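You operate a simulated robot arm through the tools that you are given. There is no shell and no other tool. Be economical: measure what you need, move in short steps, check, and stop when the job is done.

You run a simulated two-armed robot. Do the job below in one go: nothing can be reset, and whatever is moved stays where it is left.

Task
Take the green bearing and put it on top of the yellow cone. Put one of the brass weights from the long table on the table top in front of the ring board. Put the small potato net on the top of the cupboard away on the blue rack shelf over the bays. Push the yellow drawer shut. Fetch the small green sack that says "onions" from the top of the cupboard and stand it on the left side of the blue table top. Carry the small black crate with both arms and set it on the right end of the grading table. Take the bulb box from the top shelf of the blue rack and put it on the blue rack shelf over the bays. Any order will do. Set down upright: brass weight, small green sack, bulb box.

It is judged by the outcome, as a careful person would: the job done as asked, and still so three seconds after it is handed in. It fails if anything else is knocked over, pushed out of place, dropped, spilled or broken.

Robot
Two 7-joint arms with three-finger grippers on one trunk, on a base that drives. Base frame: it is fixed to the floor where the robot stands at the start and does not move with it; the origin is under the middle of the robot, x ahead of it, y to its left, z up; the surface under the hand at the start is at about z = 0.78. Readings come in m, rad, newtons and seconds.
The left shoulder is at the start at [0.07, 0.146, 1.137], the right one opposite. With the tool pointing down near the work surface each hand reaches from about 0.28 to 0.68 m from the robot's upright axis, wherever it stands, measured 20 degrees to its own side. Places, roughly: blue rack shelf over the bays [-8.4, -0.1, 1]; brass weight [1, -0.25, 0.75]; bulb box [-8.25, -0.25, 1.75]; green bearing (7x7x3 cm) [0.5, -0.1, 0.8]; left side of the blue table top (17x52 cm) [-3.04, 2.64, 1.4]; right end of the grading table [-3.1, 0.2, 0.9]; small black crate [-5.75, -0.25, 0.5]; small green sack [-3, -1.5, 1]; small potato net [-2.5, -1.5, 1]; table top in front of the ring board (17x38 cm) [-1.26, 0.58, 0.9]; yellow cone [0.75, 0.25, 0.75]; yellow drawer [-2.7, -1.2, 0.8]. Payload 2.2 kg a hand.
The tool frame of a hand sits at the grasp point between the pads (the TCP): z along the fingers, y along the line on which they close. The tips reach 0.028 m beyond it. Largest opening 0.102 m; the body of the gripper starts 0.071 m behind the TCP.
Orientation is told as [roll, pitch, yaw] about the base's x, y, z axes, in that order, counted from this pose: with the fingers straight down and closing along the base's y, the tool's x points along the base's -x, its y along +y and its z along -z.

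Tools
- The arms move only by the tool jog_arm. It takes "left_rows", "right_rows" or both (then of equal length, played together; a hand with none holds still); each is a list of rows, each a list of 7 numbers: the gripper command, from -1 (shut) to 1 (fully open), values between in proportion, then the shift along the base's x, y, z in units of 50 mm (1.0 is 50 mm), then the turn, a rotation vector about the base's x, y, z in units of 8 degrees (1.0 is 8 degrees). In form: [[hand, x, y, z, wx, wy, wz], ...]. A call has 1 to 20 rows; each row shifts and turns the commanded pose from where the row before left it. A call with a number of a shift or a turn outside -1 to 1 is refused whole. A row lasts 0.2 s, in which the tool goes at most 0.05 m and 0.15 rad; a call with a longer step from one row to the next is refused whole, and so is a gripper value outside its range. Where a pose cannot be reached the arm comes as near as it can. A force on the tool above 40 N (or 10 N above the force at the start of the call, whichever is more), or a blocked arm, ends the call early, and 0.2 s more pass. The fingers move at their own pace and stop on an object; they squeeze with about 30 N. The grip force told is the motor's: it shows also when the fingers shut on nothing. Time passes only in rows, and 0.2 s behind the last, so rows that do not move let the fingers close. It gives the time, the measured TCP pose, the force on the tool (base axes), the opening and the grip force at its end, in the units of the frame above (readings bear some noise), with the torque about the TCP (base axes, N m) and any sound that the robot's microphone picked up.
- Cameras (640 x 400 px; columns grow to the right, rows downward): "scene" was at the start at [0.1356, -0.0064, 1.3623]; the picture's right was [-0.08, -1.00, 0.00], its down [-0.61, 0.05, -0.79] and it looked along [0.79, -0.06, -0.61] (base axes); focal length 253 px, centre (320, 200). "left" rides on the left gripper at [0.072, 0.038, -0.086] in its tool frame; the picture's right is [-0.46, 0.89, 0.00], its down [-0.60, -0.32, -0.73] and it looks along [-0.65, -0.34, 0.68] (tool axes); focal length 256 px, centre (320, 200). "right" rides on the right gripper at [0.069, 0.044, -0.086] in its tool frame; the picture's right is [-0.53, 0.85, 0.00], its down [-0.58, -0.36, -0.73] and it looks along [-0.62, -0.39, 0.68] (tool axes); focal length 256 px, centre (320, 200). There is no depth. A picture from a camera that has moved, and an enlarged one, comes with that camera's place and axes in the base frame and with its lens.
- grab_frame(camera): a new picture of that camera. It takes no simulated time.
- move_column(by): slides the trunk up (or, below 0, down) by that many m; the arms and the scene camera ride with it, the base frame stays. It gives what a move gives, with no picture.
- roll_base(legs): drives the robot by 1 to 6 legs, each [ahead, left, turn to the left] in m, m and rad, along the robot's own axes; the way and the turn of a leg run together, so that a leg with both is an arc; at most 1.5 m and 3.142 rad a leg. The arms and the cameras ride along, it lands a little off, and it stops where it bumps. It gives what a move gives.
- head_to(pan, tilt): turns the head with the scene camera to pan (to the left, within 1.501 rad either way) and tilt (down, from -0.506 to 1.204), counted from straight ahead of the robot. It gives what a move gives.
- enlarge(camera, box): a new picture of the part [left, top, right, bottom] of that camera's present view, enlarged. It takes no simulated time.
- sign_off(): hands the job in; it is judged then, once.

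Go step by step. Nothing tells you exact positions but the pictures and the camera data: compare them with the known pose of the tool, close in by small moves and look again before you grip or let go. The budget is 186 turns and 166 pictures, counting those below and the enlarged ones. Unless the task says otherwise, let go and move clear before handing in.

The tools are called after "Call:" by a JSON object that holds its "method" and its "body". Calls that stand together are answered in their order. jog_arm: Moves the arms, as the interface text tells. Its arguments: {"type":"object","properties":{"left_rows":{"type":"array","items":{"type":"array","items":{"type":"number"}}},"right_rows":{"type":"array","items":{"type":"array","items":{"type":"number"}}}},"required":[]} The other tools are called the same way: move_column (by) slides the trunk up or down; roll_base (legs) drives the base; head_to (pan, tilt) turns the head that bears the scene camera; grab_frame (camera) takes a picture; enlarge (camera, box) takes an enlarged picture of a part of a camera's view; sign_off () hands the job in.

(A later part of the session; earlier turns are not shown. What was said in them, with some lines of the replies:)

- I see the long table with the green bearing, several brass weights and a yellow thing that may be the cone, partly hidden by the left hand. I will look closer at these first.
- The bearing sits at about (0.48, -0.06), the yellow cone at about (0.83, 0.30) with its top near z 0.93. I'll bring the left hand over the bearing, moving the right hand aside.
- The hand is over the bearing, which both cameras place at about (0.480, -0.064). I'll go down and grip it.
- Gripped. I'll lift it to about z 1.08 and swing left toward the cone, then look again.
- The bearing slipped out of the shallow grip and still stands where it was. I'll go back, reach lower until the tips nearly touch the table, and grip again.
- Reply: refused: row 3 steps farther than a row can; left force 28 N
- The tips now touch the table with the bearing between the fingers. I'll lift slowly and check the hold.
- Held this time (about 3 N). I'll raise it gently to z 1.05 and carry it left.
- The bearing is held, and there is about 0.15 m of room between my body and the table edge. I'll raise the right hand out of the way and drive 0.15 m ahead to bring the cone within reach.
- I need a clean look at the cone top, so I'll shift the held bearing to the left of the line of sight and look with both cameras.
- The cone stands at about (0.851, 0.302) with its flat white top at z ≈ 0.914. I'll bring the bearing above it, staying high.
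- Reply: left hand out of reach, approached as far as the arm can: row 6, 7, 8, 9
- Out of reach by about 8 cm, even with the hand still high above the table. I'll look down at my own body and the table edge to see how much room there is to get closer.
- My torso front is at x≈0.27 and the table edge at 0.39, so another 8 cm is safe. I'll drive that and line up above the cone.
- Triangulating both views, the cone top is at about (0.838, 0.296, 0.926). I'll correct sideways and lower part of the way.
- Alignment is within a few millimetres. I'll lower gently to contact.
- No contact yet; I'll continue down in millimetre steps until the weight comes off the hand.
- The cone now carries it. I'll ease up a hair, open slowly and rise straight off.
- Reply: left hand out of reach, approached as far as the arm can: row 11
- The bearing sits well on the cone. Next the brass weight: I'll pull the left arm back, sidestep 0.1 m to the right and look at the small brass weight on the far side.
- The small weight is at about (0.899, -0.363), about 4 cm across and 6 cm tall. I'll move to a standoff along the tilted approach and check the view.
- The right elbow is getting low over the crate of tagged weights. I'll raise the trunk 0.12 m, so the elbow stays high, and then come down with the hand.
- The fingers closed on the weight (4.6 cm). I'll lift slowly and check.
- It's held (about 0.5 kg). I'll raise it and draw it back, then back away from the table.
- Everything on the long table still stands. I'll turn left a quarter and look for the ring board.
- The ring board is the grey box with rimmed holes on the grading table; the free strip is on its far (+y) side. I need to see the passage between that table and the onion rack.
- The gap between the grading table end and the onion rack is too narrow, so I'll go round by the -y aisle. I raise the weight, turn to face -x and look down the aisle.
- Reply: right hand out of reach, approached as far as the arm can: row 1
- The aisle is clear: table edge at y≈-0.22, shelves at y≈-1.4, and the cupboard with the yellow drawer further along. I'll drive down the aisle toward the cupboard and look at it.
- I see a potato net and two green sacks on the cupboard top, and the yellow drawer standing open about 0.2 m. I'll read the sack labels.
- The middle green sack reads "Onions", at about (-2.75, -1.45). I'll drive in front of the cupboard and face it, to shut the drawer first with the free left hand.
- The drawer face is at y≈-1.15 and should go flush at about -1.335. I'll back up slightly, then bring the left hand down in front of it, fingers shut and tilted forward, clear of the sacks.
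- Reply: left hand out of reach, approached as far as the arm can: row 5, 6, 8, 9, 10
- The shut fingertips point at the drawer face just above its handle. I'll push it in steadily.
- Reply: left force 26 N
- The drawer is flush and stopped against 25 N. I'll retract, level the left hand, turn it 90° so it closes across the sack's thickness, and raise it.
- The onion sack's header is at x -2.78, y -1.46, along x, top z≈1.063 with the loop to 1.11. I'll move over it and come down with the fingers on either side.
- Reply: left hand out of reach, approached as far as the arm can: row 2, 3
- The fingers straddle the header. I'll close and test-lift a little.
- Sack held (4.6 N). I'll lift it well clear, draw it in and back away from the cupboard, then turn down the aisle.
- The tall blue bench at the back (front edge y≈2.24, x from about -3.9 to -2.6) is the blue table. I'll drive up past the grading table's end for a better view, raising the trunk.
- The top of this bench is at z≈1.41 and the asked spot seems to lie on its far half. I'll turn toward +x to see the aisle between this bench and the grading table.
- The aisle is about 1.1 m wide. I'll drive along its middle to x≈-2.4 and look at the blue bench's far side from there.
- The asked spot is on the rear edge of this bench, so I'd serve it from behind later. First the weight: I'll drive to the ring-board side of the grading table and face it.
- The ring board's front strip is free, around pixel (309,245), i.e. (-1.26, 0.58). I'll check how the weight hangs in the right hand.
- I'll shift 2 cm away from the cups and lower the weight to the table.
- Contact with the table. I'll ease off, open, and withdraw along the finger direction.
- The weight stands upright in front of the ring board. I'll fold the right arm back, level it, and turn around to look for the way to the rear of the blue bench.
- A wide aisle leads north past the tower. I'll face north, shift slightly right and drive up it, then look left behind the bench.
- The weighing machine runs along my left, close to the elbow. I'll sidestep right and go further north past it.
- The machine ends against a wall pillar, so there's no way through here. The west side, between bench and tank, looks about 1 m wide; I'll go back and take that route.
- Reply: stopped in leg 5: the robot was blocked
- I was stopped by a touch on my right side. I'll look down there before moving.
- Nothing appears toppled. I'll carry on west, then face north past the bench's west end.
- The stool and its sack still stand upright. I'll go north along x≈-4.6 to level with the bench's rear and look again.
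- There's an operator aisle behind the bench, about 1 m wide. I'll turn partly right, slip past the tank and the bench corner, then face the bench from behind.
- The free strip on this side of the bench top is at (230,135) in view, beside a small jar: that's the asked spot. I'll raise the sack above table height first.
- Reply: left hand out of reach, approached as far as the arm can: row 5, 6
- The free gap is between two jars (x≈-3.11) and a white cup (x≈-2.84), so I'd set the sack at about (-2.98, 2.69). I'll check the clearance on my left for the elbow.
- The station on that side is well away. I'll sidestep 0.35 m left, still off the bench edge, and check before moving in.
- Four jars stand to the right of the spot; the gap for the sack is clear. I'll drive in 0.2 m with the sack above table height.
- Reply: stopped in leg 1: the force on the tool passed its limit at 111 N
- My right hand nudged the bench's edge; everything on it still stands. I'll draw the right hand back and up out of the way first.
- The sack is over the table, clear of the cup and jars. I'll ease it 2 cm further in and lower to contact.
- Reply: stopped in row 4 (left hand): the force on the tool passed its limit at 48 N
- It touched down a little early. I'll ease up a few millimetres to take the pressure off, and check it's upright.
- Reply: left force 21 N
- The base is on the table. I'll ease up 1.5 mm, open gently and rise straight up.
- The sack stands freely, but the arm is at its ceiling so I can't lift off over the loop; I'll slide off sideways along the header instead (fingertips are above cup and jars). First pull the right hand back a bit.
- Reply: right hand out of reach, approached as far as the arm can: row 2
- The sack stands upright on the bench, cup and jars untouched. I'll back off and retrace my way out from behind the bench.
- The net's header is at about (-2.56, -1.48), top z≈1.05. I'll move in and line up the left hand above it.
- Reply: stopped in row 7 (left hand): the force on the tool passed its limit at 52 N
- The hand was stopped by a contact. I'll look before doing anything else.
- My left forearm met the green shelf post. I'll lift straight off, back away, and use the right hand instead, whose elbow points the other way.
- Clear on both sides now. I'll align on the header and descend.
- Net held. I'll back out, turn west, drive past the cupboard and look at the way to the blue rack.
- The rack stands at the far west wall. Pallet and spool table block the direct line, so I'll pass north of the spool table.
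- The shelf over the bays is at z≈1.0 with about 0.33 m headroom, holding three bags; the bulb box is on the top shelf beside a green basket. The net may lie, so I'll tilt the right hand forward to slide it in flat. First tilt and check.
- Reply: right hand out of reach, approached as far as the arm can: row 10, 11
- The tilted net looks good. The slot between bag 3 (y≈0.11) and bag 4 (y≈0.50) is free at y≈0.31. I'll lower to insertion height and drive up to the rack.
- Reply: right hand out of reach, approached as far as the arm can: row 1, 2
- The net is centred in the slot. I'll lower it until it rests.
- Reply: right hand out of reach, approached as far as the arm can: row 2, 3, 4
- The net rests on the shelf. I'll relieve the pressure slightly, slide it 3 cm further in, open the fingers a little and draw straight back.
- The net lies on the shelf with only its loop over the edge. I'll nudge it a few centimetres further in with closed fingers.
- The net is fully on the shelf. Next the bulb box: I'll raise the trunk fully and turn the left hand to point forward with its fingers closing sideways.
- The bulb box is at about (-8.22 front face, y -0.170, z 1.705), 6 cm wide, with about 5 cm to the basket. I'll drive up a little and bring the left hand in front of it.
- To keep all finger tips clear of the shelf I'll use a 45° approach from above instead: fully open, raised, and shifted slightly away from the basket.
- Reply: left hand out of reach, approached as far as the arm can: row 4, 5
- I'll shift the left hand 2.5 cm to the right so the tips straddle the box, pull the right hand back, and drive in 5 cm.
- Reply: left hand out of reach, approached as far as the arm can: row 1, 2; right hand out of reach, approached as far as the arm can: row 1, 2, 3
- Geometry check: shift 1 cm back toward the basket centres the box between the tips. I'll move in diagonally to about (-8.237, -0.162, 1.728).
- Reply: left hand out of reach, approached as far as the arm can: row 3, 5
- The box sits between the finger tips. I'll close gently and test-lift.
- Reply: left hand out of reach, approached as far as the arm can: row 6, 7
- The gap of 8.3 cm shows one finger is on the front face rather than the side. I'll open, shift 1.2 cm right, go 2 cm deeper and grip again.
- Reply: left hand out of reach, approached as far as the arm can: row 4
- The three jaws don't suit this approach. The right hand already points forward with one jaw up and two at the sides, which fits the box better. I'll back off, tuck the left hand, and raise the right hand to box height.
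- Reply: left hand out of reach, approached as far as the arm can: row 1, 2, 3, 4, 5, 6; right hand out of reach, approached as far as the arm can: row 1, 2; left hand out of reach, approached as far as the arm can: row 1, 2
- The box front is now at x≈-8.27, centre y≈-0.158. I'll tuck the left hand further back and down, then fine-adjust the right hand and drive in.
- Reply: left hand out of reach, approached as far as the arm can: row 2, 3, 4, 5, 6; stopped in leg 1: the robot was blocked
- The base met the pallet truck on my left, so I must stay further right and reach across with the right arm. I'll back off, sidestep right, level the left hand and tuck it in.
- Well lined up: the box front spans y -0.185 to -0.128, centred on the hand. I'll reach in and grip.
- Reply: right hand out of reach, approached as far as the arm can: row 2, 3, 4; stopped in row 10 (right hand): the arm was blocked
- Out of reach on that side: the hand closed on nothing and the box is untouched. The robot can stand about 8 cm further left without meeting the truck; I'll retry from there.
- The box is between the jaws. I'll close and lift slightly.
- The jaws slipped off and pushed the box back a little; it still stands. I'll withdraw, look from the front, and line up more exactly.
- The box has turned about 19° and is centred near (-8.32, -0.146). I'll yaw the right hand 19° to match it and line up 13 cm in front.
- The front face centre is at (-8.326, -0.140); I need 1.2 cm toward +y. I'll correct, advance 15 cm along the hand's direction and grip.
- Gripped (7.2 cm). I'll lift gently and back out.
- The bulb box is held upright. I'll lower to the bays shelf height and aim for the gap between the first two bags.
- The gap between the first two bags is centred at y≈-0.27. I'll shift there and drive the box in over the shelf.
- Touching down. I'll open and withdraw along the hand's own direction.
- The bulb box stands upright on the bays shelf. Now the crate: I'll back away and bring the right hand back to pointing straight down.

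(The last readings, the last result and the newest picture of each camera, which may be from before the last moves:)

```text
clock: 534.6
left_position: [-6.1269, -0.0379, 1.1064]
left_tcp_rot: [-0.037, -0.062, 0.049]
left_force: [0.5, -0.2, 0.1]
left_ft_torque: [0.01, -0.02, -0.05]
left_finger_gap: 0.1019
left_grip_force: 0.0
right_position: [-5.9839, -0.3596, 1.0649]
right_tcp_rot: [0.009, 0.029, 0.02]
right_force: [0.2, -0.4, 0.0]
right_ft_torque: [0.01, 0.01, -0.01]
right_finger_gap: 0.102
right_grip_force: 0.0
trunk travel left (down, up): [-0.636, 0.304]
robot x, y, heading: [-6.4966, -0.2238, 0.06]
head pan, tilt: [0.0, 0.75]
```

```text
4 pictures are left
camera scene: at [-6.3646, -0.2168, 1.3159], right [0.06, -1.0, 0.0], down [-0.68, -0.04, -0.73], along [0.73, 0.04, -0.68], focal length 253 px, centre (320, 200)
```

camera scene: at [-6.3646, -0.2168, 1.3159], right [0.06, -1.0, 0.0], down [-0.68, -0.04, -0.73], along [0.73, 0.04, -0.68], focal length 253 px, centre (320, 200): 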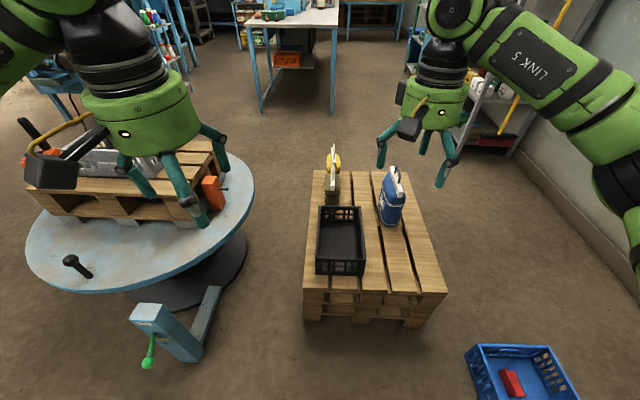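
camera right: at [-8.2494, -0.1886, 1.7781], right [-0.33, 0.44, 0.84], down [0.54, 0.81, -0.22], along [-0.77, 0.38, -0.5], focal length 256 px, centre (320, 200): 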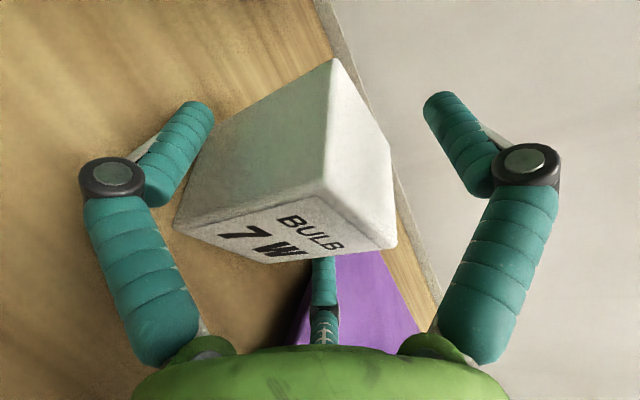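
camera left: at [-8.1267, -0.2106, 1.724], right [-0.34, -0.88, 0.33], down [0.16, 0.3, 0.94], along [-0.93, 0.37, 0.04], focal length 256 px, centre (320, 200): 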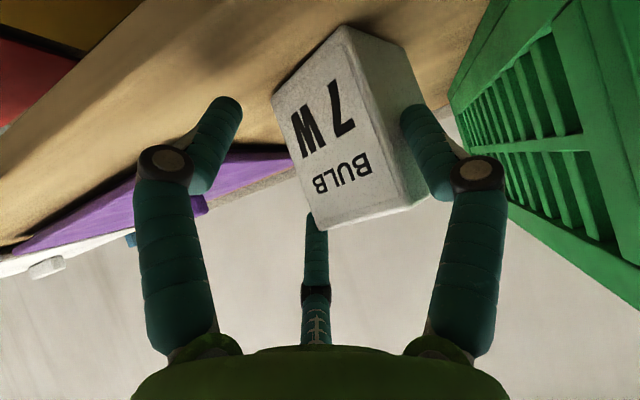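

The black crate: rim z≈0.415, side walls at y≈-0.163 and -0.359, from x -5.775 to -5.45, on a pallet with top z≈0.305. I'll lower the trunk and drive up square to it.

Call:
{"method": "move_column", "body": {"by": -0.34}}

Call:
{"method": "roll_base", "body": {"legs": [[0, 0, -0.06], [0.32, -0.037, 0]]}}

```text
clock: 537.9
left_position: [-6.1268, -0.0382, 0.7661]
left_tcp_rot: [-0.038, -0.063, 0.051]
left_force: [-0.3, 0.2, -0.2]
left_ft_torque: [0.02, 0.03, 0.02]
left_finger_gap: 0.1021
left_grip_force: 0.0
right_position: [-5.9856, -0.359, 0.7243]
right_tcp_rot: [0.009, 0.029, 0.017]
right_force: [0.6, -0.2, 0.7]
right_ft_torque: [0.0, 0.0, 0.0]
right_finger_gap: 0.1022
right_grip_force: 0.0
trunk travel left (down, up): [-0.296, 0.644]
robot x, y, heading: [-6.4989, -0.2257, 0.058]
head pan, tilt: [0.0, 0.75]
```

```text
clock: 540.5
left_position: [-5.798, -0.0967, 0.767]
left_tcp_rot: [-0.036, -0.064, -0.009]
left_force: [0.6, 0.5, -0.4]
left_ft_torque: [0.0, 0.02, -0.01]
left_finger_gap: 0.1018
left_grip_force: 0.0
right_position: [-5.6762, -0.4283, 0.7235]
right_tcp_rot: [0.008, 0.031, -0.04]
right_force: [0.6, -0.3, -0.1]
right_ft_torque: [0.01, 0.0, -0.04]
right_finger_gap: 0.1018
right_grip_force: 0.1
trunk travel left (down, up): [-0.296, 0.644]
robot x, y, heading: [-6.1785, -0.2621, 0.003]
head pan, tilt: [0.0, 0.75]
```

Call:
{"method": "jog_arm", "body": {"left_rows": [[1, 0.45, -0.19, -0.85, 0.13, 0.23, 0.03], [1, 0.45, -0.19, -0.85, 0.13, 0.23, 0.03], [1, 0.45, -0.19, -0.85, 0, 0, 0], [1, 0.45, -0.19, -0.85, 0, 0, 0], [1, 0.45, -0.19, -0.85, 0, 0, 0], [1, 0.45, -0.19, -0.85, 0, 0, 0], [1, 0.45, -0.19, -0.85, 0, 0, 0], [1, 0, 0, 0, 0, 0, 0]], "right_rows": [[1, 0.1, 0.197, -0.72, 0, -0.11, 0.15], [1, 0.1, 0.197, -0.72, 0, -0.11, 0.14], [1, 0.1, 0.197, -0.72, 0, 0, 0], [1, 0.1, 0.197, -0.72, 0, 0, 0], [1, 0.1, 0.197, -0.72, 0, 0, 0], [1, 0.1, 0.197, -0.72, 0, 0, 0], [1, 0.1, 0.197, -0.72, 0, 0, 0], [1, 0, 0, 0, 0, 0, 0]]}}

Call:
{"method": "enlarge", "body": {"camera": "scene", "box": [220, 80, 420, 205]}}

```text
clock: 542.3
left_position: [-5.6388, -0.1665, 0.4696]
left_tcp_rot: [-0.003, -0.001, -0.003]
left_force: [0.0, -0.1, -0.1]
left_ft_torque: [0.03, 0.02, 0.04]
left_finger_gap: 0.1017
left_grip_force: 0.1
right_position: [-5.642, -0.3584, 0.4717]
right_tcp_rot: [0.007, 0.001, -0.002]
right_force: [0.6, 0.4, 0.9]
right_ft_torque: [0.01, 0.01, 0.02]
right_finger_gap: 0.102
right_grip_force: 0.1
trunk travel left (down, up): [-0.296, 0.644]
robot x, y, heading: [-6.1797, -0.2627, -0.006]
head pan, tilt: [0.0, 0.75]
```

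```text
3.20 times, centred on (320, 142) of scene
camera zoom: at [-6.0469, -0.2633, 0.9758], right [0.0, -1.0, 0.0], down [-0.68, 0.0, -0.73], along [0.73, 0.0, -0.68], focal length 811 px, centre (320, 384)
```

zoom: 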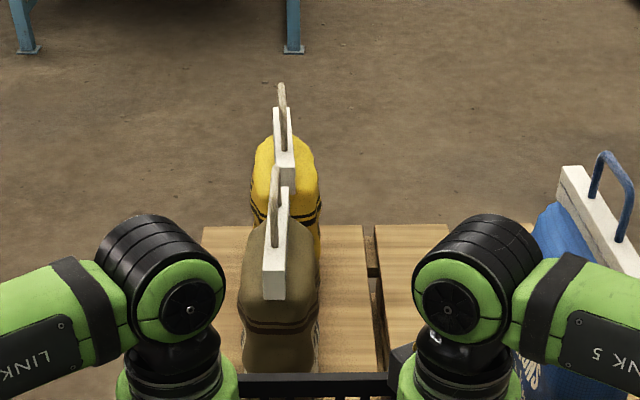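

Both hands are placed symmetrically over the side walls. I'll go down onto the rims and close.

Call:
{"method": "jog_arm", "body": {"left_rows": [[1, 0, 0.02, -0.5, 0, 0, 0], [1, 0, 0, -0.5, 0, 0, 0], [1, 0, 0, -0.35, 0, 0, 0], [1, 0, 0, 0, 0, 0, 0], [0, 0, 0, 0, 0, 0, 0], [-1, 0, 0, 0, 0, 0, 0], [-1, 0, 0, 0, 0, 0, 0], [-1, 0, 0, 0, 0, 0, 0]], "right_rows": [[1, 0, 0, -0.5, 0, 0, 0], [1, 0, 0, -0.5, 0, 0, 0], [1, 0, 0, -0.4, 0, 0, 0], [1, 0, 0, 0, 0, 0, 0], [0, 0, 0, 0, 0, 0, 0], [-1, 0, 0, 0, 0, 0, 0], [-1, 0, 0, 0, 0, 0, 0], [-1, 0, 0, 0, 0, 0, 0]]}}

```text
clock: 543.8
left_position: [-5.6397, -0.17, 0.41]
left_tcp_rot: [-0.018, -0.008, -0.008]
left_force: [0.4, 0.6, 18.7]
left_ft_torque: [1.23, 0.98, 0.47]
left_finger_gap: 0.0209
left_grip_force: 30.2
right_position: [-5.639, -0.3594, 0.411]
right_tcp_rot: [0.009, -0.015, 0.001]
right_force: [-1.6, -2.8, 19.2]
right_ft_torque: [-1.12, 1.22, 0.15]
right_finger_gap: 0.02
right_grip_force: 30.4
trunk travel left (down, up): [-0.296, 0.644]
robot x, y, heading: [-6.1783, -0.2644, -0.001]
head pan, tilt: [0.0, 0.75]
stopped in row 7 (left hand): the force on the tool passed its limit at 42 N (the readings are from after the stop); the commanded pose is now the measured one
```

Both hands grip the walls (2 cm). I'll lift both together slowly.

Call:
{"method": "jog_arm", "body": {"left_rows": [[-1, 0, 0, 0.15, 0, 0, 0], [-1, 0, 0, 0.2, 0, 0, 0], [-1, 0, 0, 0.3, 0, 0, 0], [-1, 0, 0, 0.3, 0, 0, 0], [-1, 0, 0, 0, 0, 0, 0]], "right_rows": [[-1, 0, 0, 0.15, 0, 0, 0], [-1, 0, 0, 0.2, 0, 0, 0], [-1, 0, 0, 0.3, 0, 0, 0], [-1, 0, 0, 0.3, 0, 0, 0], [-1, 0, 0, 0, 0, 0, 0]]}}

```text
clock: 545.0
left_position: [-5.6375, -0.1693, 0.452]
left_tcp_rot: [-0.015, -0.001, -0.007]
left_force: [4.6, 5.3, -10.1]
left_ft_torque: [1.12, -0.61, 0.53]
left_finger_gap: 0.0201
left_grip_force: 30.1
right_position: [-5.6398, -0.3589, 0.4523]
right_tcp_rot: [0.007, -0.008, -0.002]
right_force: [-6.1, -7.2, 6.6]
right_ft_torque: [0.39, 0.59, 0.42]
right_finger_gap: 0.0199
right_grip_force: 29.8
trunk travel left (down, up): [-0.296, 0.644]
robot x, y, heading: [-6.1808, -0.2671, 0.002]
head pan, tilt: [0.0, 0.75]
```

Call:
{"method": "move_column", "body": {"by": 0.3}}

Call:
{"method": "roll_base", "body": {"legs": [[-0.55, 0, 0]]}}

Call:
{"method": "move_column", "body": {"by": 0.32}}

Call:
{"method": "grab_frame", "body": {"camera": "scene"}}

```text
clock: 548.0
left_position: [-5.6376, -0.1699, 0.7523]
left_tcp_rot: [-0.017, 0.0, -0.008]
left_force: [4.6, 15.2, -6.7]
left_ft_torque: [1.34, -0.11, 0.47]
left_finger_gap: 0.0205
left_grip_force: 30.4
right_position: [-5.6384, -0.3577, 0.7526]
right_tcp_rot: [0.008, -0.007, -0.002]
right_force: [-4.7, -14.0, 3.4]
right_ft_torque: [-0.42, 0.1, 0.3]
right_finger_gap: 0.0195
right_grip_force: 30.3
trunk travel left (down, up): [-0.596, 0.344]
robot x, y, heading: [-6.1776, -0.2645, 0.002]
head pan, tilt: [0.0, 0.75]
```

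```text
clock: 551.2
left_position: [-6.1924, -0.1699, 0.7525]
left_tcp_rot: [-0.015, 0.0, -0.009]
left_force: [3.2, 14.9, -6.1]
left_ft_torque: [1.36, -0.22, 0.44]
left_finger_gap: 0.0201
left_grip_force: 29.8
right_position: [-6.1926, -0.3589, 0.7522]
right_tcp_rot: [0.008, -0.007, -0.002]
right_force: [-3.8, -15.0, 3.1]
right_ft_torque: [-0.5, 0.22, 0.22]
right_finger_gap: 0.0196
right_grip_force: 30.5
trunk travel left (down, up): [-0.596, 0.344]
robot x, y, heading: [-6.7311, -0.2658, -0.004]
head pan, tilt: [0.0, 0.75]
```

```text
clock: 554.4
left_position: [-6.1923, -0.1706, 1.0729]
left_tcp_rot: [-0.016, 0.0, -0.009]
left_force: [4.6, 0.0, -10.5]
left_ft_torque: [1.32, -0.26, 0.59]
left_finger_gap: 0.0198
left_grip_force: 30.1
right_position: [-6.191, -0.3586, 1.0724]
right_tcp_rot: [0.006, -0.006, 0.0]
right_force: [-3.9, 0.0, 6.1]
right_ft_torque: [0.22, 0.21, 0.28]
right_finger_gap: 0.0197
right_grip_force: 30.2
trunk travel left (down, up): [-0.916, 0.024]
robot x, y, heading: [-6.7364, -0.2629, -0.0]
head pan, tilt: [0.0, 0.75]
```

```text
2 pictures are left
camera scene: at [-6.5997, -0.2638, 1.5957], right [0.0, -1.0, 0.0], down [-0.68, 0.0, -0.73], along [0.73, 0.0, -0.68], focal length 253 px, centre (320, 200)
```

scene: 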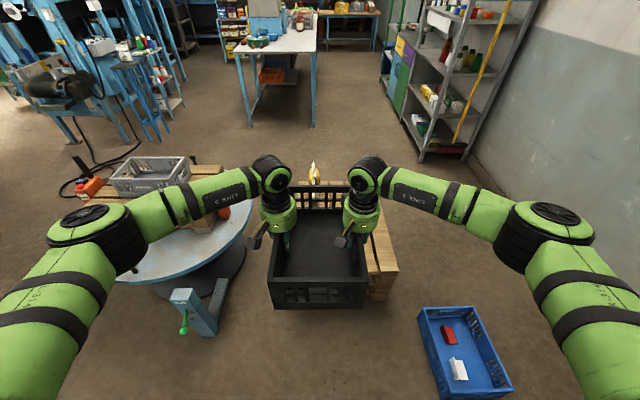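

The crate hangs level between both hands. I'll carry it north of the spool table and round to the grading table's south side.

Call:
{"method": "roll_base", "body": {"legs": [[0, 0.85, 0], [0, 0.78, 0], [1.2, 0, 0]]}}

```text
clock: 568.3
left_position: [-4.988, 1.4642, 1.0737]
left_tcp_rot: [-0.014, -0.003, 0.02]
left_force: [3.4, 2.2, -8.8]
left_ft_torque: [1.22, -0.13, 0.54]
left_finger_gap: 0.0197
left_grip_force: 30.3
right_position: [-4.9827, 1.2777, 1.0727]
right_tcp_rot: [0.007, -0.009, 0.028]
right_force: [-2.4, -1.5, 3.9]
right_ft_torque: [-0.06, 0.08, 0.13]
right_finger_gap: 0.0196
right_grip_force: 30.7
trunk travel left (down, up): [-0.916, 0.024]
robot x, y, heading: [-5.526, 1.3579, 0.029]
head pan, tilt: [0.0, 0.75]
```

Call:
{"method": "roll_base", "body": {"legs": [[1.05, 0, -0.03], [0, -1.0, 0], [0, -1.0, 0]]}}

```text
clock: 583.4
left_position: [-4.0168, -0.6004, 1.0725]
left_tcp_rot: [-0.016, 0.0, -0.058]
left_force: [2.4, -0.4, -6.6]
left_ft_torque: [0.88, -0.12, 0.39]
left_finger_gap: 0.0199
left_grip_force: 30.3
right_position: [-4.0252, -0.7891, 1.0724]
right_tcp_rot: [0.005, -0.007, -0.052]
right_force: [-2.5, 0.6, 2.9]
right_ft_torque: [-0.06, 0.07, 0.05]
right_finger_gap: 0.0193
right_grip_force: 29.5
trunk travel left (down, up): [-0.916, 0.024]
robot x, y, heading: [-4.5633, -0.67, -0.051]
head pan, tilt: [0.0, 0.75]
```

Call:
{"method": "roll_base", "body": {"legs": [[0.75, 0.03, 0.05], [0.71, 0.02, 0], [0, 0, 1.57]]}}

Call:
{"method": "head_to", "body": {"pan": 0.0, "tilt": 0.6}}

Call:
{"method": "grab_frame", "body": {"camera": "scene"}}

```text
clock: 594.5
left_position: [-3.2505, -0.0821, 1.0726]
left_tcp_rot: [-0.014, -0.002, 1.556]
left_force: [1.5, 1.9, -5.4]
left_ft_torque: [0.19, 0.7, 0.35]
left_finger_gap: 0.0198
left_grip_force: 30.0
right_position: [-3.0619, -0.0846, 1.0732]
right_tcp_rot: [0.008, -0.008, 1.563]
right_force: [0.0, -1.6, 1.9]
right_ft_torque: [-0.14, -0.04, 0.03]
right_finger_gap: 0.0197
right_grip_force: 29.2
trunk travel left (down, up): [-0.916, 0.024]
robot x, y, heading: [-3.1598, -0.6262, 1.559]
head pan, tilt: [0.0, 0.75]
```

```text
clock: 595.1
left_position: [-3.2512, -0.0836, 1.0727]
left_tcp_rot: [-0.014, 0.0, 1.557]
left_force: [0.9, 1.3, -3.1]
left_ft_torque: [0.03, 0.55, 0.34]
left_finger_gap: 0.0196
left_grip_force: 30.1
right_position: [-3.0639, -0.0852, 1.0726]
right_tcp_rot: [0.006, -0.004, 1.565]
right_force: [-0.7, -2.0, -0.1]
right_ft_torque: [-0.02, -0.23, -0.02]
right_finger_gap: 0.0199
right_grip_force: 29.8
trunk travel left (down, up): [-0.916, 0.024]
robot x, y, heading: [-3.1609, -0.6327, 1.565]
head pan, tilt: [0.0, 0.6]
```

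```text
1 pictures are left
camera scene: at [-3.1596, -0.4854, 1.6086], right [1.0, -0.01, 0.0], down [0.0, -0.57, -0.82], along [0.0, 0.82, -0.57], focal length 253 px, centre (320, 200)
```

scene: 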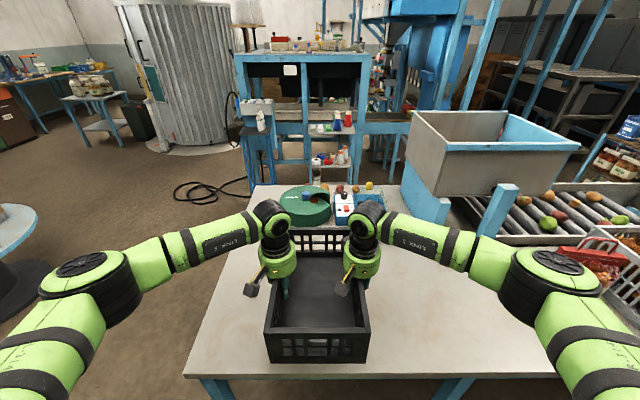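

The crate is over the table's right end, which is free up to y≈0.33. I'll move in 0.17 m and lower it with the trunk.

Call:
{"method": "roll_base", "body": {"legs": [[0.17, 0, 0]]}}

Call:
{"method": "move_column", "body": {"by": -0.045}}

Call:
{"method": "move_column", "body": {"by": -0.01}}

```text
clock: 596.6
left_position: [-3.2507, 0.0511, 1.0687]
left_tcp_rot: [-0.014, 0.008, 1.557]
left_force: [1.5, 1.1, -3.3]
left_ft_torque: [-0.01, 0.33, 0.19]
left_finger_gap: 0.0193
left_grip_force: 30.5
right_position: [-3.0624, 0.0489, 1.0671]
right_tcp_rot: [0.007, 0.002, 1.564]
right_force: [-1.3, -0.3, -1.4]
right_ft_torque: [-0.09, -0.21, -0.05]
right_finger_gap: 0.0194
right_grip_force: 30.2
trunk travel left (down, up): [-0.916, 0.024]
robot x, y, heading: [-3.1603, -0.5001, 1.563]
head pan, tilt: [0.0, 0.6]
stopped in leg 1: the robot was blocked; the commanded pose is now the measured one
```

```text
clock: 597.4
left_position: [-3.2511, 0.0435, 1.0268]
left_tcp_rot: [-0.015, -0.003, 1.556]
left_force: [1.2, 0.9, -2.9]
left_ft_torque: [0.04, 0.35, 0.29]
left_finger_gap: 0.0195
left_grip_force: 29.9
right_position: [-3.0621, 0.0419, 1.027]
right_tcp_rot: [0.007, -0.008, 1.564]
right_force: [-1.3, -1.1, 0.4]
right_ft_torque: [0.0, -0.16, -0.06]
right_finger_gap: 0.0196
right_grip_force: 30.1
trunk travel left (down, up): [-0.871, 0.069]
robot x, y, heading: [-3.1599, -0.4976, 1.562]
head pan, tilt: [0.0, 0.6]
```

```text
clock: 598.0
left_position: [-3.2515, 0.0452, 1.0179]
left_tcp_rot: [-0.015, 0.0, 1.557]
left_force: [0.2, 1.6, -3.8]
left_ft_torque: [0.05, 0.4, 0.26]
left_finger_gap: 0.0197
left_grip_force: 30.2
right_position: [-3.0625, 0.0441, 1.0162]
right_tcp_rot: [0.007, -0.005, 1.563]
right_force: [-0.8, -1.3, 0.1]
right_ft_torque: [0.04, -0.08, 0.0]
right_finger_gap: 0.0193
right_grip_force: 29.8
trunk travel left (down, up): [-0.861, 0.079]
robot x, y, heading: [-3.162, -0.4975, 1.558]
head pan, tilt: [0.0, 0.6]
```

The base touched the table frame, so I'll extend both arms 6 cm further together, then set the crate down.

Call:
{"method": "move_column", "body": {"by": 0.012}}

Call:
{"method": "jog_arm", "body": {"left_rows": [[-1, 0, 0.2, 0, 0, 0, 0], [-1, 0, 0.3, 0, 0, 0, 0], [-1, 0, 0.3, 0, 0, 0, 0], [-1, 0, 0.3, 0, 0, 0, 0], [-1, 0, 0.2, 0, 0, 0, 0], [-1, 0, 0, 0, 0, 0, 0]], "right_rows": [[-1, 0, 0.2, 0, 0, 0, 0], [-1, 0, 0.3, 0, 0, 0, 0], [-1, 0, 0.3, 0, 0, 0, 0], [-1, 0, 0.3, 0, 0, 0, 0], [-1, 0, 0.2, 0, 0, 0, 0], [-1, 0, 0, 0, 0, 0, 0]]}}

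Call:
{"method": "move_column", "body": {"by": -0.017}}

Call:
{"method": "move_column", "body": {"by": -0.005}}

```text
clock: 598.6
left_position: [-3.2495, 0.0442, 1.0292]
left_tcp_rot: [-0.016, 0.001, 1.556]
left_force: [1.1, 1.4, -3.5]
left_ft_torque: [0.07, 0.34, 0.27]
left_finger_gap: 0.0198
left_grip_force: 30.0
right_position: [-3.0619, 0.0439, 1.0293]
right_tcp_rot: [0.007, -0.006, 1.564]
right_force: [-1.3, -1.4, 0.1]
right_ft_torque: [-0.03, -0.05, -0.02]
right_finger_gap: 0.0196
right_grip_force: 30.5
trunk travel left (down, up): [-0.873, 0.067]
robot x, y, heading: [-3.1608, -0.4973, 1.562]
head pan, tilt: [0.0, 0.6]
```

```text
clock: 600.0
left_position: [-3.2498, 0.1115, 1.0276]
left_tcp_rot: [-0.015, -0.002, 1.557]
left_force: [4.6, 2.8, 1.6]
left_ft_torque: [-0.24, -0.14, 0.31]
left_finger_gap: 0.0197
left_grip_force: 29.7
right_position: [-3.0626, 0.1105, 1.0299]
right_tcp_rot: [0.007, -0.003, 1.564]
right_force: [-3.7, -1.6, -5.6]
right_ft_torque: [0.27, -0.51, 0.04]
right_finger_gap: 0.0198
right_grip_force: 29.9
trunk travel left (down, up): [-0.873, 0.067]
robot x, y, heading: [-3.1589, -0.4969, 1.564]
head pan, tilt: [0.0, 0.6]
```

```text
clock: 600.7
left_position: [-3.2496, 0.1122, 1.0119]
left_tcp_rot: [-0.015, 0.0, 1.555]
left_force: [5.5, 2.2, 3.3]
left_ft_torque: [0.14, -0.19, 0.31]
left_finger_gap: 0.0196
left_grip_force: 30.3
right_position: [-3.0623, 0.1107, 1.0138]
right_tcp_rot: [0.007, -0.004, 1.565]
right_force: [-6.1, -2.0, -5.3]
right_ft_torque: [-0.12, -0.67, 0.06]
right_finger_gap: 0.0196
right_grip_force: 29.9
trunk travel left (down, up): [-0.856, 0.084]
robot x, y, heading: [-3.1592, -0.494, 1.567]
head pan, tilt: [0.0, 0.6]
```

```text
clock: 601.2
left_position: [-3.2501, 0.1116, 1.0065]
left_tcp_rot: [-0.017, 0.0, 1.558]
left_force: [6.4, 1.3, 2.5]
left_ft_torque: [0.26, -0.18, 0.35]
left_finger_gap: 0.0197
left_grip_force: 30.0
right_position: [-3.0622, 0.1092, 1.0076]
right_tcp_rot: [0.008, -0.005, 1.564]
right_force: [-8.3, -1.3, -6.9]
right_ft_torque: [-0.26, -0.69, 0.05]
right_finger_gap: 0.0194
right_grip_force: 30.2
trunk travel left (down, up): [-0.851, 0.089]
robot x, y, heading: [-3.1561, -0.4943, 1.569]
head pan, tilt: [0.0, 0.6]
```

Call:
{"method": "move_column", "body": {"by": -0.005}}

Call:
{"method": "move_column", "body": {"by": -0.004}}

Call:
{"method": "move_column", "body": {"by": -0.004}}

```text
clock: 601.7
left_position: [-3.2507, 0.1129, 0.9995]
left_tcp_rot: [-0.016, -0.001, 1.557]
left_force: [7.8, 1.6, 3.0]
left_ft_torque: [0.22, -0.26, 0.4]
left_finger_gap: 0.0194
left_grip_force: 30.2
right_position: [-3.0633, 0.1113, 1.0028]
right_tcp_rot: [0.009, -0.005, 1.563]
right_force: [-7.6, -2.0, -7.1]
right_ft_torque: [-0.24, -0.72, 0.03]
right_finger_gap: 0.0198
right_grip_force: 30.0
trunk travel left (down, up): [-0.846, 0.094]
robot x, y, heading: [-3.1618, -0.4978, 1.566]
head pan, tilt: [0.0, 0.6]
```

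```text
clock: 602.3
left_position: [-3.2513, 0.1125, 0.9967]
left_tcp_rot: [-0.016, 0.001, 1.556]
left_force: [9.6, 2.5, 3.0]
left_ft_torque: [0.18, -0.25, 0.38]
left_finger_gap: 0.0195
left_grip_force: 29.3
right_position: [-3.0616, 0.111, 0.9989]
right_tcp_rot: [0.007, -0.004, 1.566]
right_force: [-9.0, -2.1, -6.4]
right_ft_torque: [-0.16, -0.72, 0.08]
right_finger_gap: 0.0199
right_grip_force: 29.6
trunk travel left (down, up): [-0.842, 0.098]
robot x, y, heading: [-3.159, -0.4932, 1.563]
head pan, tilt: [0.0, 0.6]
```

```text
clock: 602.8
left_position: [-3.2496, 0.112, 0.9926]
left_tcp_rot: [-0.016, 0.001, 1.556]
left_force: [9.2, 1.9, 3.6]
left_ft_torque: [0.1, -0.22, 0.43]
left_finger_gap: 0.0194
left_grip_force: 30.5
right_position: [-3.0612, 0.1122, 0.9951]
right_tcp_rot: [0.006, -0.005, 1.563]
right_force: [-9.3, -1.8, -7.0]
right_ft_torque: [-0.07, -0.74, 0.1]
right_finger_gap: 0.0201
right_grip_force: 29.8
trunk travel left (down, up): [-0.838, 0.102]
robot x, y, heading: [-3.1585, -0.4956, 1.565]
head pan, tilt: [0.0, 0.6]
```

Call:
{"method": "move_column", "body": {"by": -0.005}}

Call:
{"method": "move_column", "body": {"by": -0.005}}

Call:
{"method": "move_column", "body": {"by": -0.004}}

```text
clock: 603.3
left_position: [-3.2502, 0.1114, 0.9868]
left_tcp_rot: [-0.016, 0.0, 1.558]
left_force: [9.9, 3.3, 1.9]
left_ft_torque: [0.06, -0.29, 0.35]
left_finger_gap: 0.0193
left_grip_force: 30.1
right_position: [-3.0612, 0.1115, 0.9897]
right_tcp_rot: [0.007, -0.005, 1.564]
right_force: [-10.3, -2.6, -6.4]
right_ft_torque: [-0.03, -0.73, 0.09]
right_finger_gap: 0.0199
right_grip_force: 29.6
trunk travel left (down, up): [-0.833, 0.107]
robot x, y, heading: [-3.1588, -0.4938, 1.562]
head pan, tilt: [0.0, 0.6]
```

```text
clock: 603.9
left_position: [-3.2515, 0.1114, 0.9828]
left_tcp_rot: [-0.017, 0.001, 1.557]
left_force: [10.4, 1.5, 3.9]
left_ft_torque: [0.01, -0.27, 0.38]
left_finger_gap: 0.0196
left_grip_force: 29.9
right_position: [-3.0614, 0.1108, 0.9844]
right_tcp_rot: [0.008, -0.005, 1.564]
right_force: [-10.4, -2.8, -6.5]
right_ft_torque: [-0.03, -0.65, 0.08]
right_finger_gap: 0.0197
right_grip_force: 30.0
trunk travel left (down, up): [-0.828, 0.112]
robot x, y, heading: [-3.1611, -0.4956, 1.564]
head pan, tilt: [0.0, 0.6]
```

```text
clock: 604.4
left_position: [-3.2498, 0.1113, 0.9785]
left_tcp_rot: [-0.017, -0.001, 1.557]
left_force: [11.0, 2.5, 2.2]
left_ft_torque: [0.03, -0.31, 0.38]
left_finger_gap: 0.0195
left_grip_force: 30.1
right_position: [-3.0621, 0.1114, 0.9807]
right_tcp_rot: [0.007, -0.004, 1.563]
right_force: [-11.3, -2.3, -6.5]
right_ft_torque: [-0.01, -0.63, 0.05]
right_finger_gap: 0.0199
right_grip_force: 30.1
trunk travel left (down, up): [-0.824, 0.116]
robot x, y, heading: [-3.1615, -0.4979, 1.564]
head pan, tilt: [0.0, 0.6]
```

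Call:
{"method": "move_column", "body": {"by": -0.005}}

Call:
{"method": "move_column", "body": {"by": -0.005}}

Call:
{"method": "move_column", "body": {"by": -0.005}}

```text
clock: 605.0
left_position: [-3.2505, 0.1117, 0.9736]
left_tcp_rot: [-0.017, 0.0, 1.556]
left_force: [10.9, 2.2, 2.3]
left_ft_torque: [0.0, -0.31, 0.37]
left_finger_gap: 0.0198
left_grip_force: 29.7
right_position: [-3.0605, 0.1109, 0.9747]
right_tcp_rot: [0.008, -0.006, 1.565]
right_force: [-11.5, -2.0, -6.6]
right_ft_torque: [-0.02, -0.6, 0.09]
right_finger_gap: 0.0197
right_grip_force: 29.9
trunk travel left (down, up): [-0.819, 0.121]
robot x, y, heading: [-3.1621, -0.5002, 1.561]
head pan, tilt: [0.0, 0.6]
```

```text
clock: 605.5
left_position: [-3.2508, 0.1112, 0.9681]
left_tcp_rot: [-0.015, 0.0, 1.557]
left_force: [11.7, 2.3, 2.8]
left_ft_torque: [0.08, -0.34, 0.34]
left_finger_gap: 0.0196
left_grip_force: 29.6
right_position: [-3.0614, 0.1099, 0.9697]
right_tcp_rot: [0.007, -0.005, 1.566]
right_force: [-12.4, -2.2, -6.6]
right_ft_torque: [-0.02, -0.58, 0.09]
right_finger_gap: 0.0197
right_grip_force: 30.2
trunk travel left (down, up): [-0.814, 0.126]
robot x, y, heading: [-3.159, -0.4977, 1.562]
head pan, tilt: [0.0, 0.6]
```

```text
clock: 606.0
left_position: [-3.2501, 0.1114, 0.9636]
left_tcp_rot: [-0.015, 0.002, 1.556]
left_force: [12.5, 1.8, 2.1]
left_ft_torque: [0.07, -0.35, 0.36]
left_finger_gap: 0.0195
left_grip_force: 29.9
right_position: [-3.0607, 0.111, 0.9656]
right_tcp_rot: [0.008, -0.005, 1.563]
right_force: [-11.6, -1.8, -6.7]
right_ft_torque: [-0.02, -0.55, 0.06]
right_finger_gap: 0.0199
right_grip_force: 29.6
trunk travel left (down, up): [-0.809, 0.131]
robot x, y, heading: [-3.1614, -0.4961, 1.562]
head pan, tilt: [0.0, 0.6]
```

Call:
{"method": "move_column", "body": {"by": -0.007}}

Call:
{"method": "move_column", "body": {"by": -0.006}}

Call:
{"method": "move_column", "body": {"by": -0.005}}

```text
clock: 606.6
left_position: [-3.2505, 0.1119, 0.9579]
left_tcp_rot: [-0.017, 0.0, 1.559]
left_force: [12.6, 1.5, 3.3]
left_ft_torque: [0.07, -0.32, 0.35]
left_finger_gap: 0.0193
left_grip_force: 30.6
right_position: [-3.0625, 0.1112, 0.9586]
right_tcp_rot: [0.008, -0.005, 1.565]
right_force: [-13.0, -1.2, -6.8]
right_ft_torque: [-0.06, -0.54, 0.07]
right_finger_gap: 0.0197
right_grip_force: 29.6
trunk travel left (down, up): [-0.802, 0.138]
robot x, y, heading: [-3.1587, -0.4916, 1.567]
head pan, tilt: [0.0, 0.6]
```

```text
clock: 607.1
left_position: [-3.2499, 0.1118, 0.9508]
left_tcp_rot: [-0.017, 0.0, 1.556]
left_force: [13.7, 1.3, 3.0]
left_ft_torque: [0.05, -0.35, 0.37]
left_finger_gap: 0.0197
left_grip_force: 30.0
right_position: [-3.0613, 0.1099, 0.9529]
right_tcp_rot: [0.007, -0.005, 1.564]
right_force: [-12.3, -2.8, -6.3]
right_ft_torque: [0.01, -0.53, 0.08]
right_finger_gap: 0.0199
right_grip_force: 30.3
trunk travel left (down, up): [-0.796, 0.144]
robot x, y, heading: [-3.1594, -0.4927, 1.561]
head pan, tilt: [0.0, 0.6]
```

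```text
clock: 607.7
left_position: [-3.25, 0.1099, 0.9509]
left_tcp_rot: [-0.015, -0.006, 1.557]
left_force: [11.8, 4.9, 21.7]
left_ft_torque: [-0.01, 0.37, 0.38]
left_finger_gap: 0.0196
left_grip_force: 29.8
right_position: [-3.0607, 0.1102, 0.9503]
right_tcp_rot: [0.008, -0.012, 1.563]
right_force: [-12.1, 2.3, -0.7]
right_ft_torque: [0.44, 0.03, 0.01]
right_finger_gap: 0.0194
right_grip_force: 30.3
trunk travel left (down, up): [-0.791, 0.149]
robot x, y, heading: [-3.16, -0.4983, 1.565]
head pan, tilt: [0.0, 0.6]
```

The crate has touched the table. I'll ease up 2 mm, open both hands and rise clear.

Call:
{"method": "move_column", "body": {"by": 0.003}}

Call:
{"method": "jog_arm", "body": {"left_rows": [[-0.3, 0, 0, 0, 0, 0, 0], [0.2, 0, 0, 0, 0, 0, 0], [0.6, 0, 0, 0, 0, 0, 0], [0.6, 0, 0, 0, 0, 0, 0], [0.6, 0, 0, 0.3, 0, 0, 0], [0.6, 0, 0, 0.5, 0, 0, 0], [0.6, 0, 0, 0.7, 0, 0, 0], [0.6, 0, 0, 0.7, 0, 0, 0], [0.6, 0, 0, 0.7, 0, 0, 0]], "right_rows": [[-0.3, 0, 0, 0, 0, 0, 0], [0.2, 0, 0, 0, 0, 0, 0], [0.6, 0, 0, 0, 0, 0, 0], [0.6, 0, 0, 0, 0, 0, 0], [0.6, 0, 0, 0.3, 0, 0, 0], [0.6, 0, 0, 0.5, 0, 0, 0], [0.6, 0, 0, 0.7, 0, 0, 0], [0.6, 0, 0, 0.7, 0, 0, 0], [0.6, 0, 0, 0.7, 0, 0, 0]]}}

Call:
{"method": "roll_base", "body": {"legs": [[-0.25, 0, 0]]}}

Call:
{"method": "grab_frame", "body": {"camera": "scene"}}

```text
clock: 608.2
left_position: [-3.2498, 0.1101, 0.9511]
left_tcp_rot: [-0.013, -0.004, 1.557]
left_force: [11.2, 3.4, 14.2]
left_ft_torque: [1.0, -0.12, 0.25]
left_finger_gap: 0.0198
left_grip_force: 29.6
right_position: [-3.061, 0.1086, 0.9514]
right_tcp_rot: [0.008, -0.007, 1.564]
right_force: [-12.2, 0.3, -5.9]
right_ft_torque: [1.0, -0.25, 0.02]
right_finger_gap: 0.0198
right_grip_force: 30.1
trunk travel left (down, up): [-0.794, 0.146]
robot x, y, heading: [-3.1609, -0.4943, 1.565]
head pan, tilt: [0.0, 0.6]
```

```text
clock: 610.2
left_position: [-3.2511, 0.1089, 1.0962]
left_tcp_rot: [-0.014, -0.001, 1.556]
left_force: [0.2, 0.0, -0.1]
left_ft_torque: [0.03, 0.02, -0.02]
left_finger_gap: 0.0816
left_grip_force: 0.1
right_position: [-3.0657, 0.1089, 1.098]
right_tcp_rot: [0.007, -0.007, 1.563]
right_force: [0.7, -0.4, 0.6]
right_ft_torque: [0.02, 0.03, 0.01]
right_finger_gap: 0.0818
right_grip_force: 0.1
trunk travel left (down, up): [-0.794, 0.146]
robot x, y, heading: [-3.1575, -0.4929, 1.565]
head pan, tilt: [0.0, 0.6]
```

```text
clock: 612.0
left_position: [-3.2551, -0.1348, 1.0935]
left_tcp_rot: [-0.015, 0.0, 1.559]
left_force: [0.4, 0.4, 0.2]
left_ft_torque: [-0.01, 0.03, -0.03]
left_finger_gap: 0.0817
left_grip_force: 0.1
right_position: [-3.0679, -0.1347, 1.0962]
right_tcp_rot: [0.006, -0.004, 1.565]
right_force: [-0.4, -0.1, -0.3]
right_ft_torque: [-0.01, 0.0, 0.0]
right_finger_gap: 0.0816
right_grip_force: 0.1
trunk travel left (down, up): [-0.794, 0.146]
robot x, y, heading: [-3.1617, -0.7446, 1.569]
head pan, tilt: [0.0, 0.6]
```

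```text
0 pictures are left
camera scene: at [-3.1603, -0.6016, 1.4864], right [1.0, -0.01, 0.0], down [0.0, -0.57, -0.82], along [0.0, 0.82, -0.57], focal length 253 px, centre (320, 200)
```

scene: 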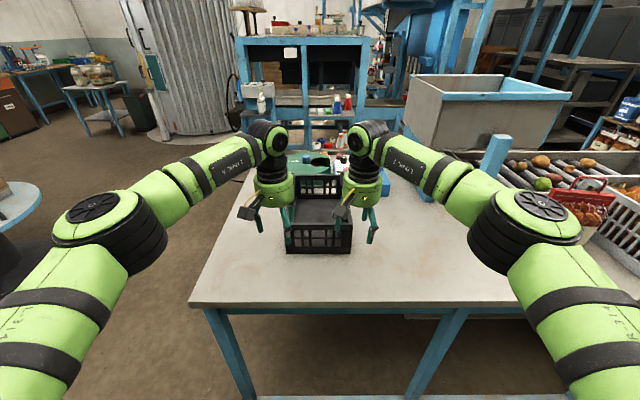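

The crate stands level on the right end of the grading table and both hands are clear. All the other items were checked in place after they were set down, so I'm handing the job in.

Call:
{"method": "sign_off", "body": {}}

```text
The job is handed in.
```

All seven items are done and handed in. I last saw each one in place just after I set it down. Two collisions moved or may have moved other things.

- **Bearing:** it sits flat on top of the yellow cone.
- **Brass weight:** the smallest weight stands upright on the table top in front of the ring board.
- **Potato net:** it lies flat on the blue rack shelf over the bays, fully clear of the edge.
- **Yellow drawer:** it is shut flush with the cupboard front.
- **Onion sack:** it stands upright on the blue table top, placed from behind. I took "left side" as seen from there, matching the coordinates you gave.
- **Black crate:** I carried it with both arms, and it stands on the right end of the grading table. Its centre is at about y = 0.14 rather than 0.2, because the base met the table frame.
- **Bulb box:** it stands upright on the shelf over the bays, turned about 20°.

**Collisions on the way:**
- The base stopped against the pallet truck beside the rack. I don't know if the truck moved, because I had no clear view of it afterwards.
- The right hand hit the edge of the blue bench hard, about 111 N. Everything on the bench still stood afterwards.
- There were lighter bumps near the stool, on a green shelf post and on the grading table frame. Nothing looked toppled or shifted after those.
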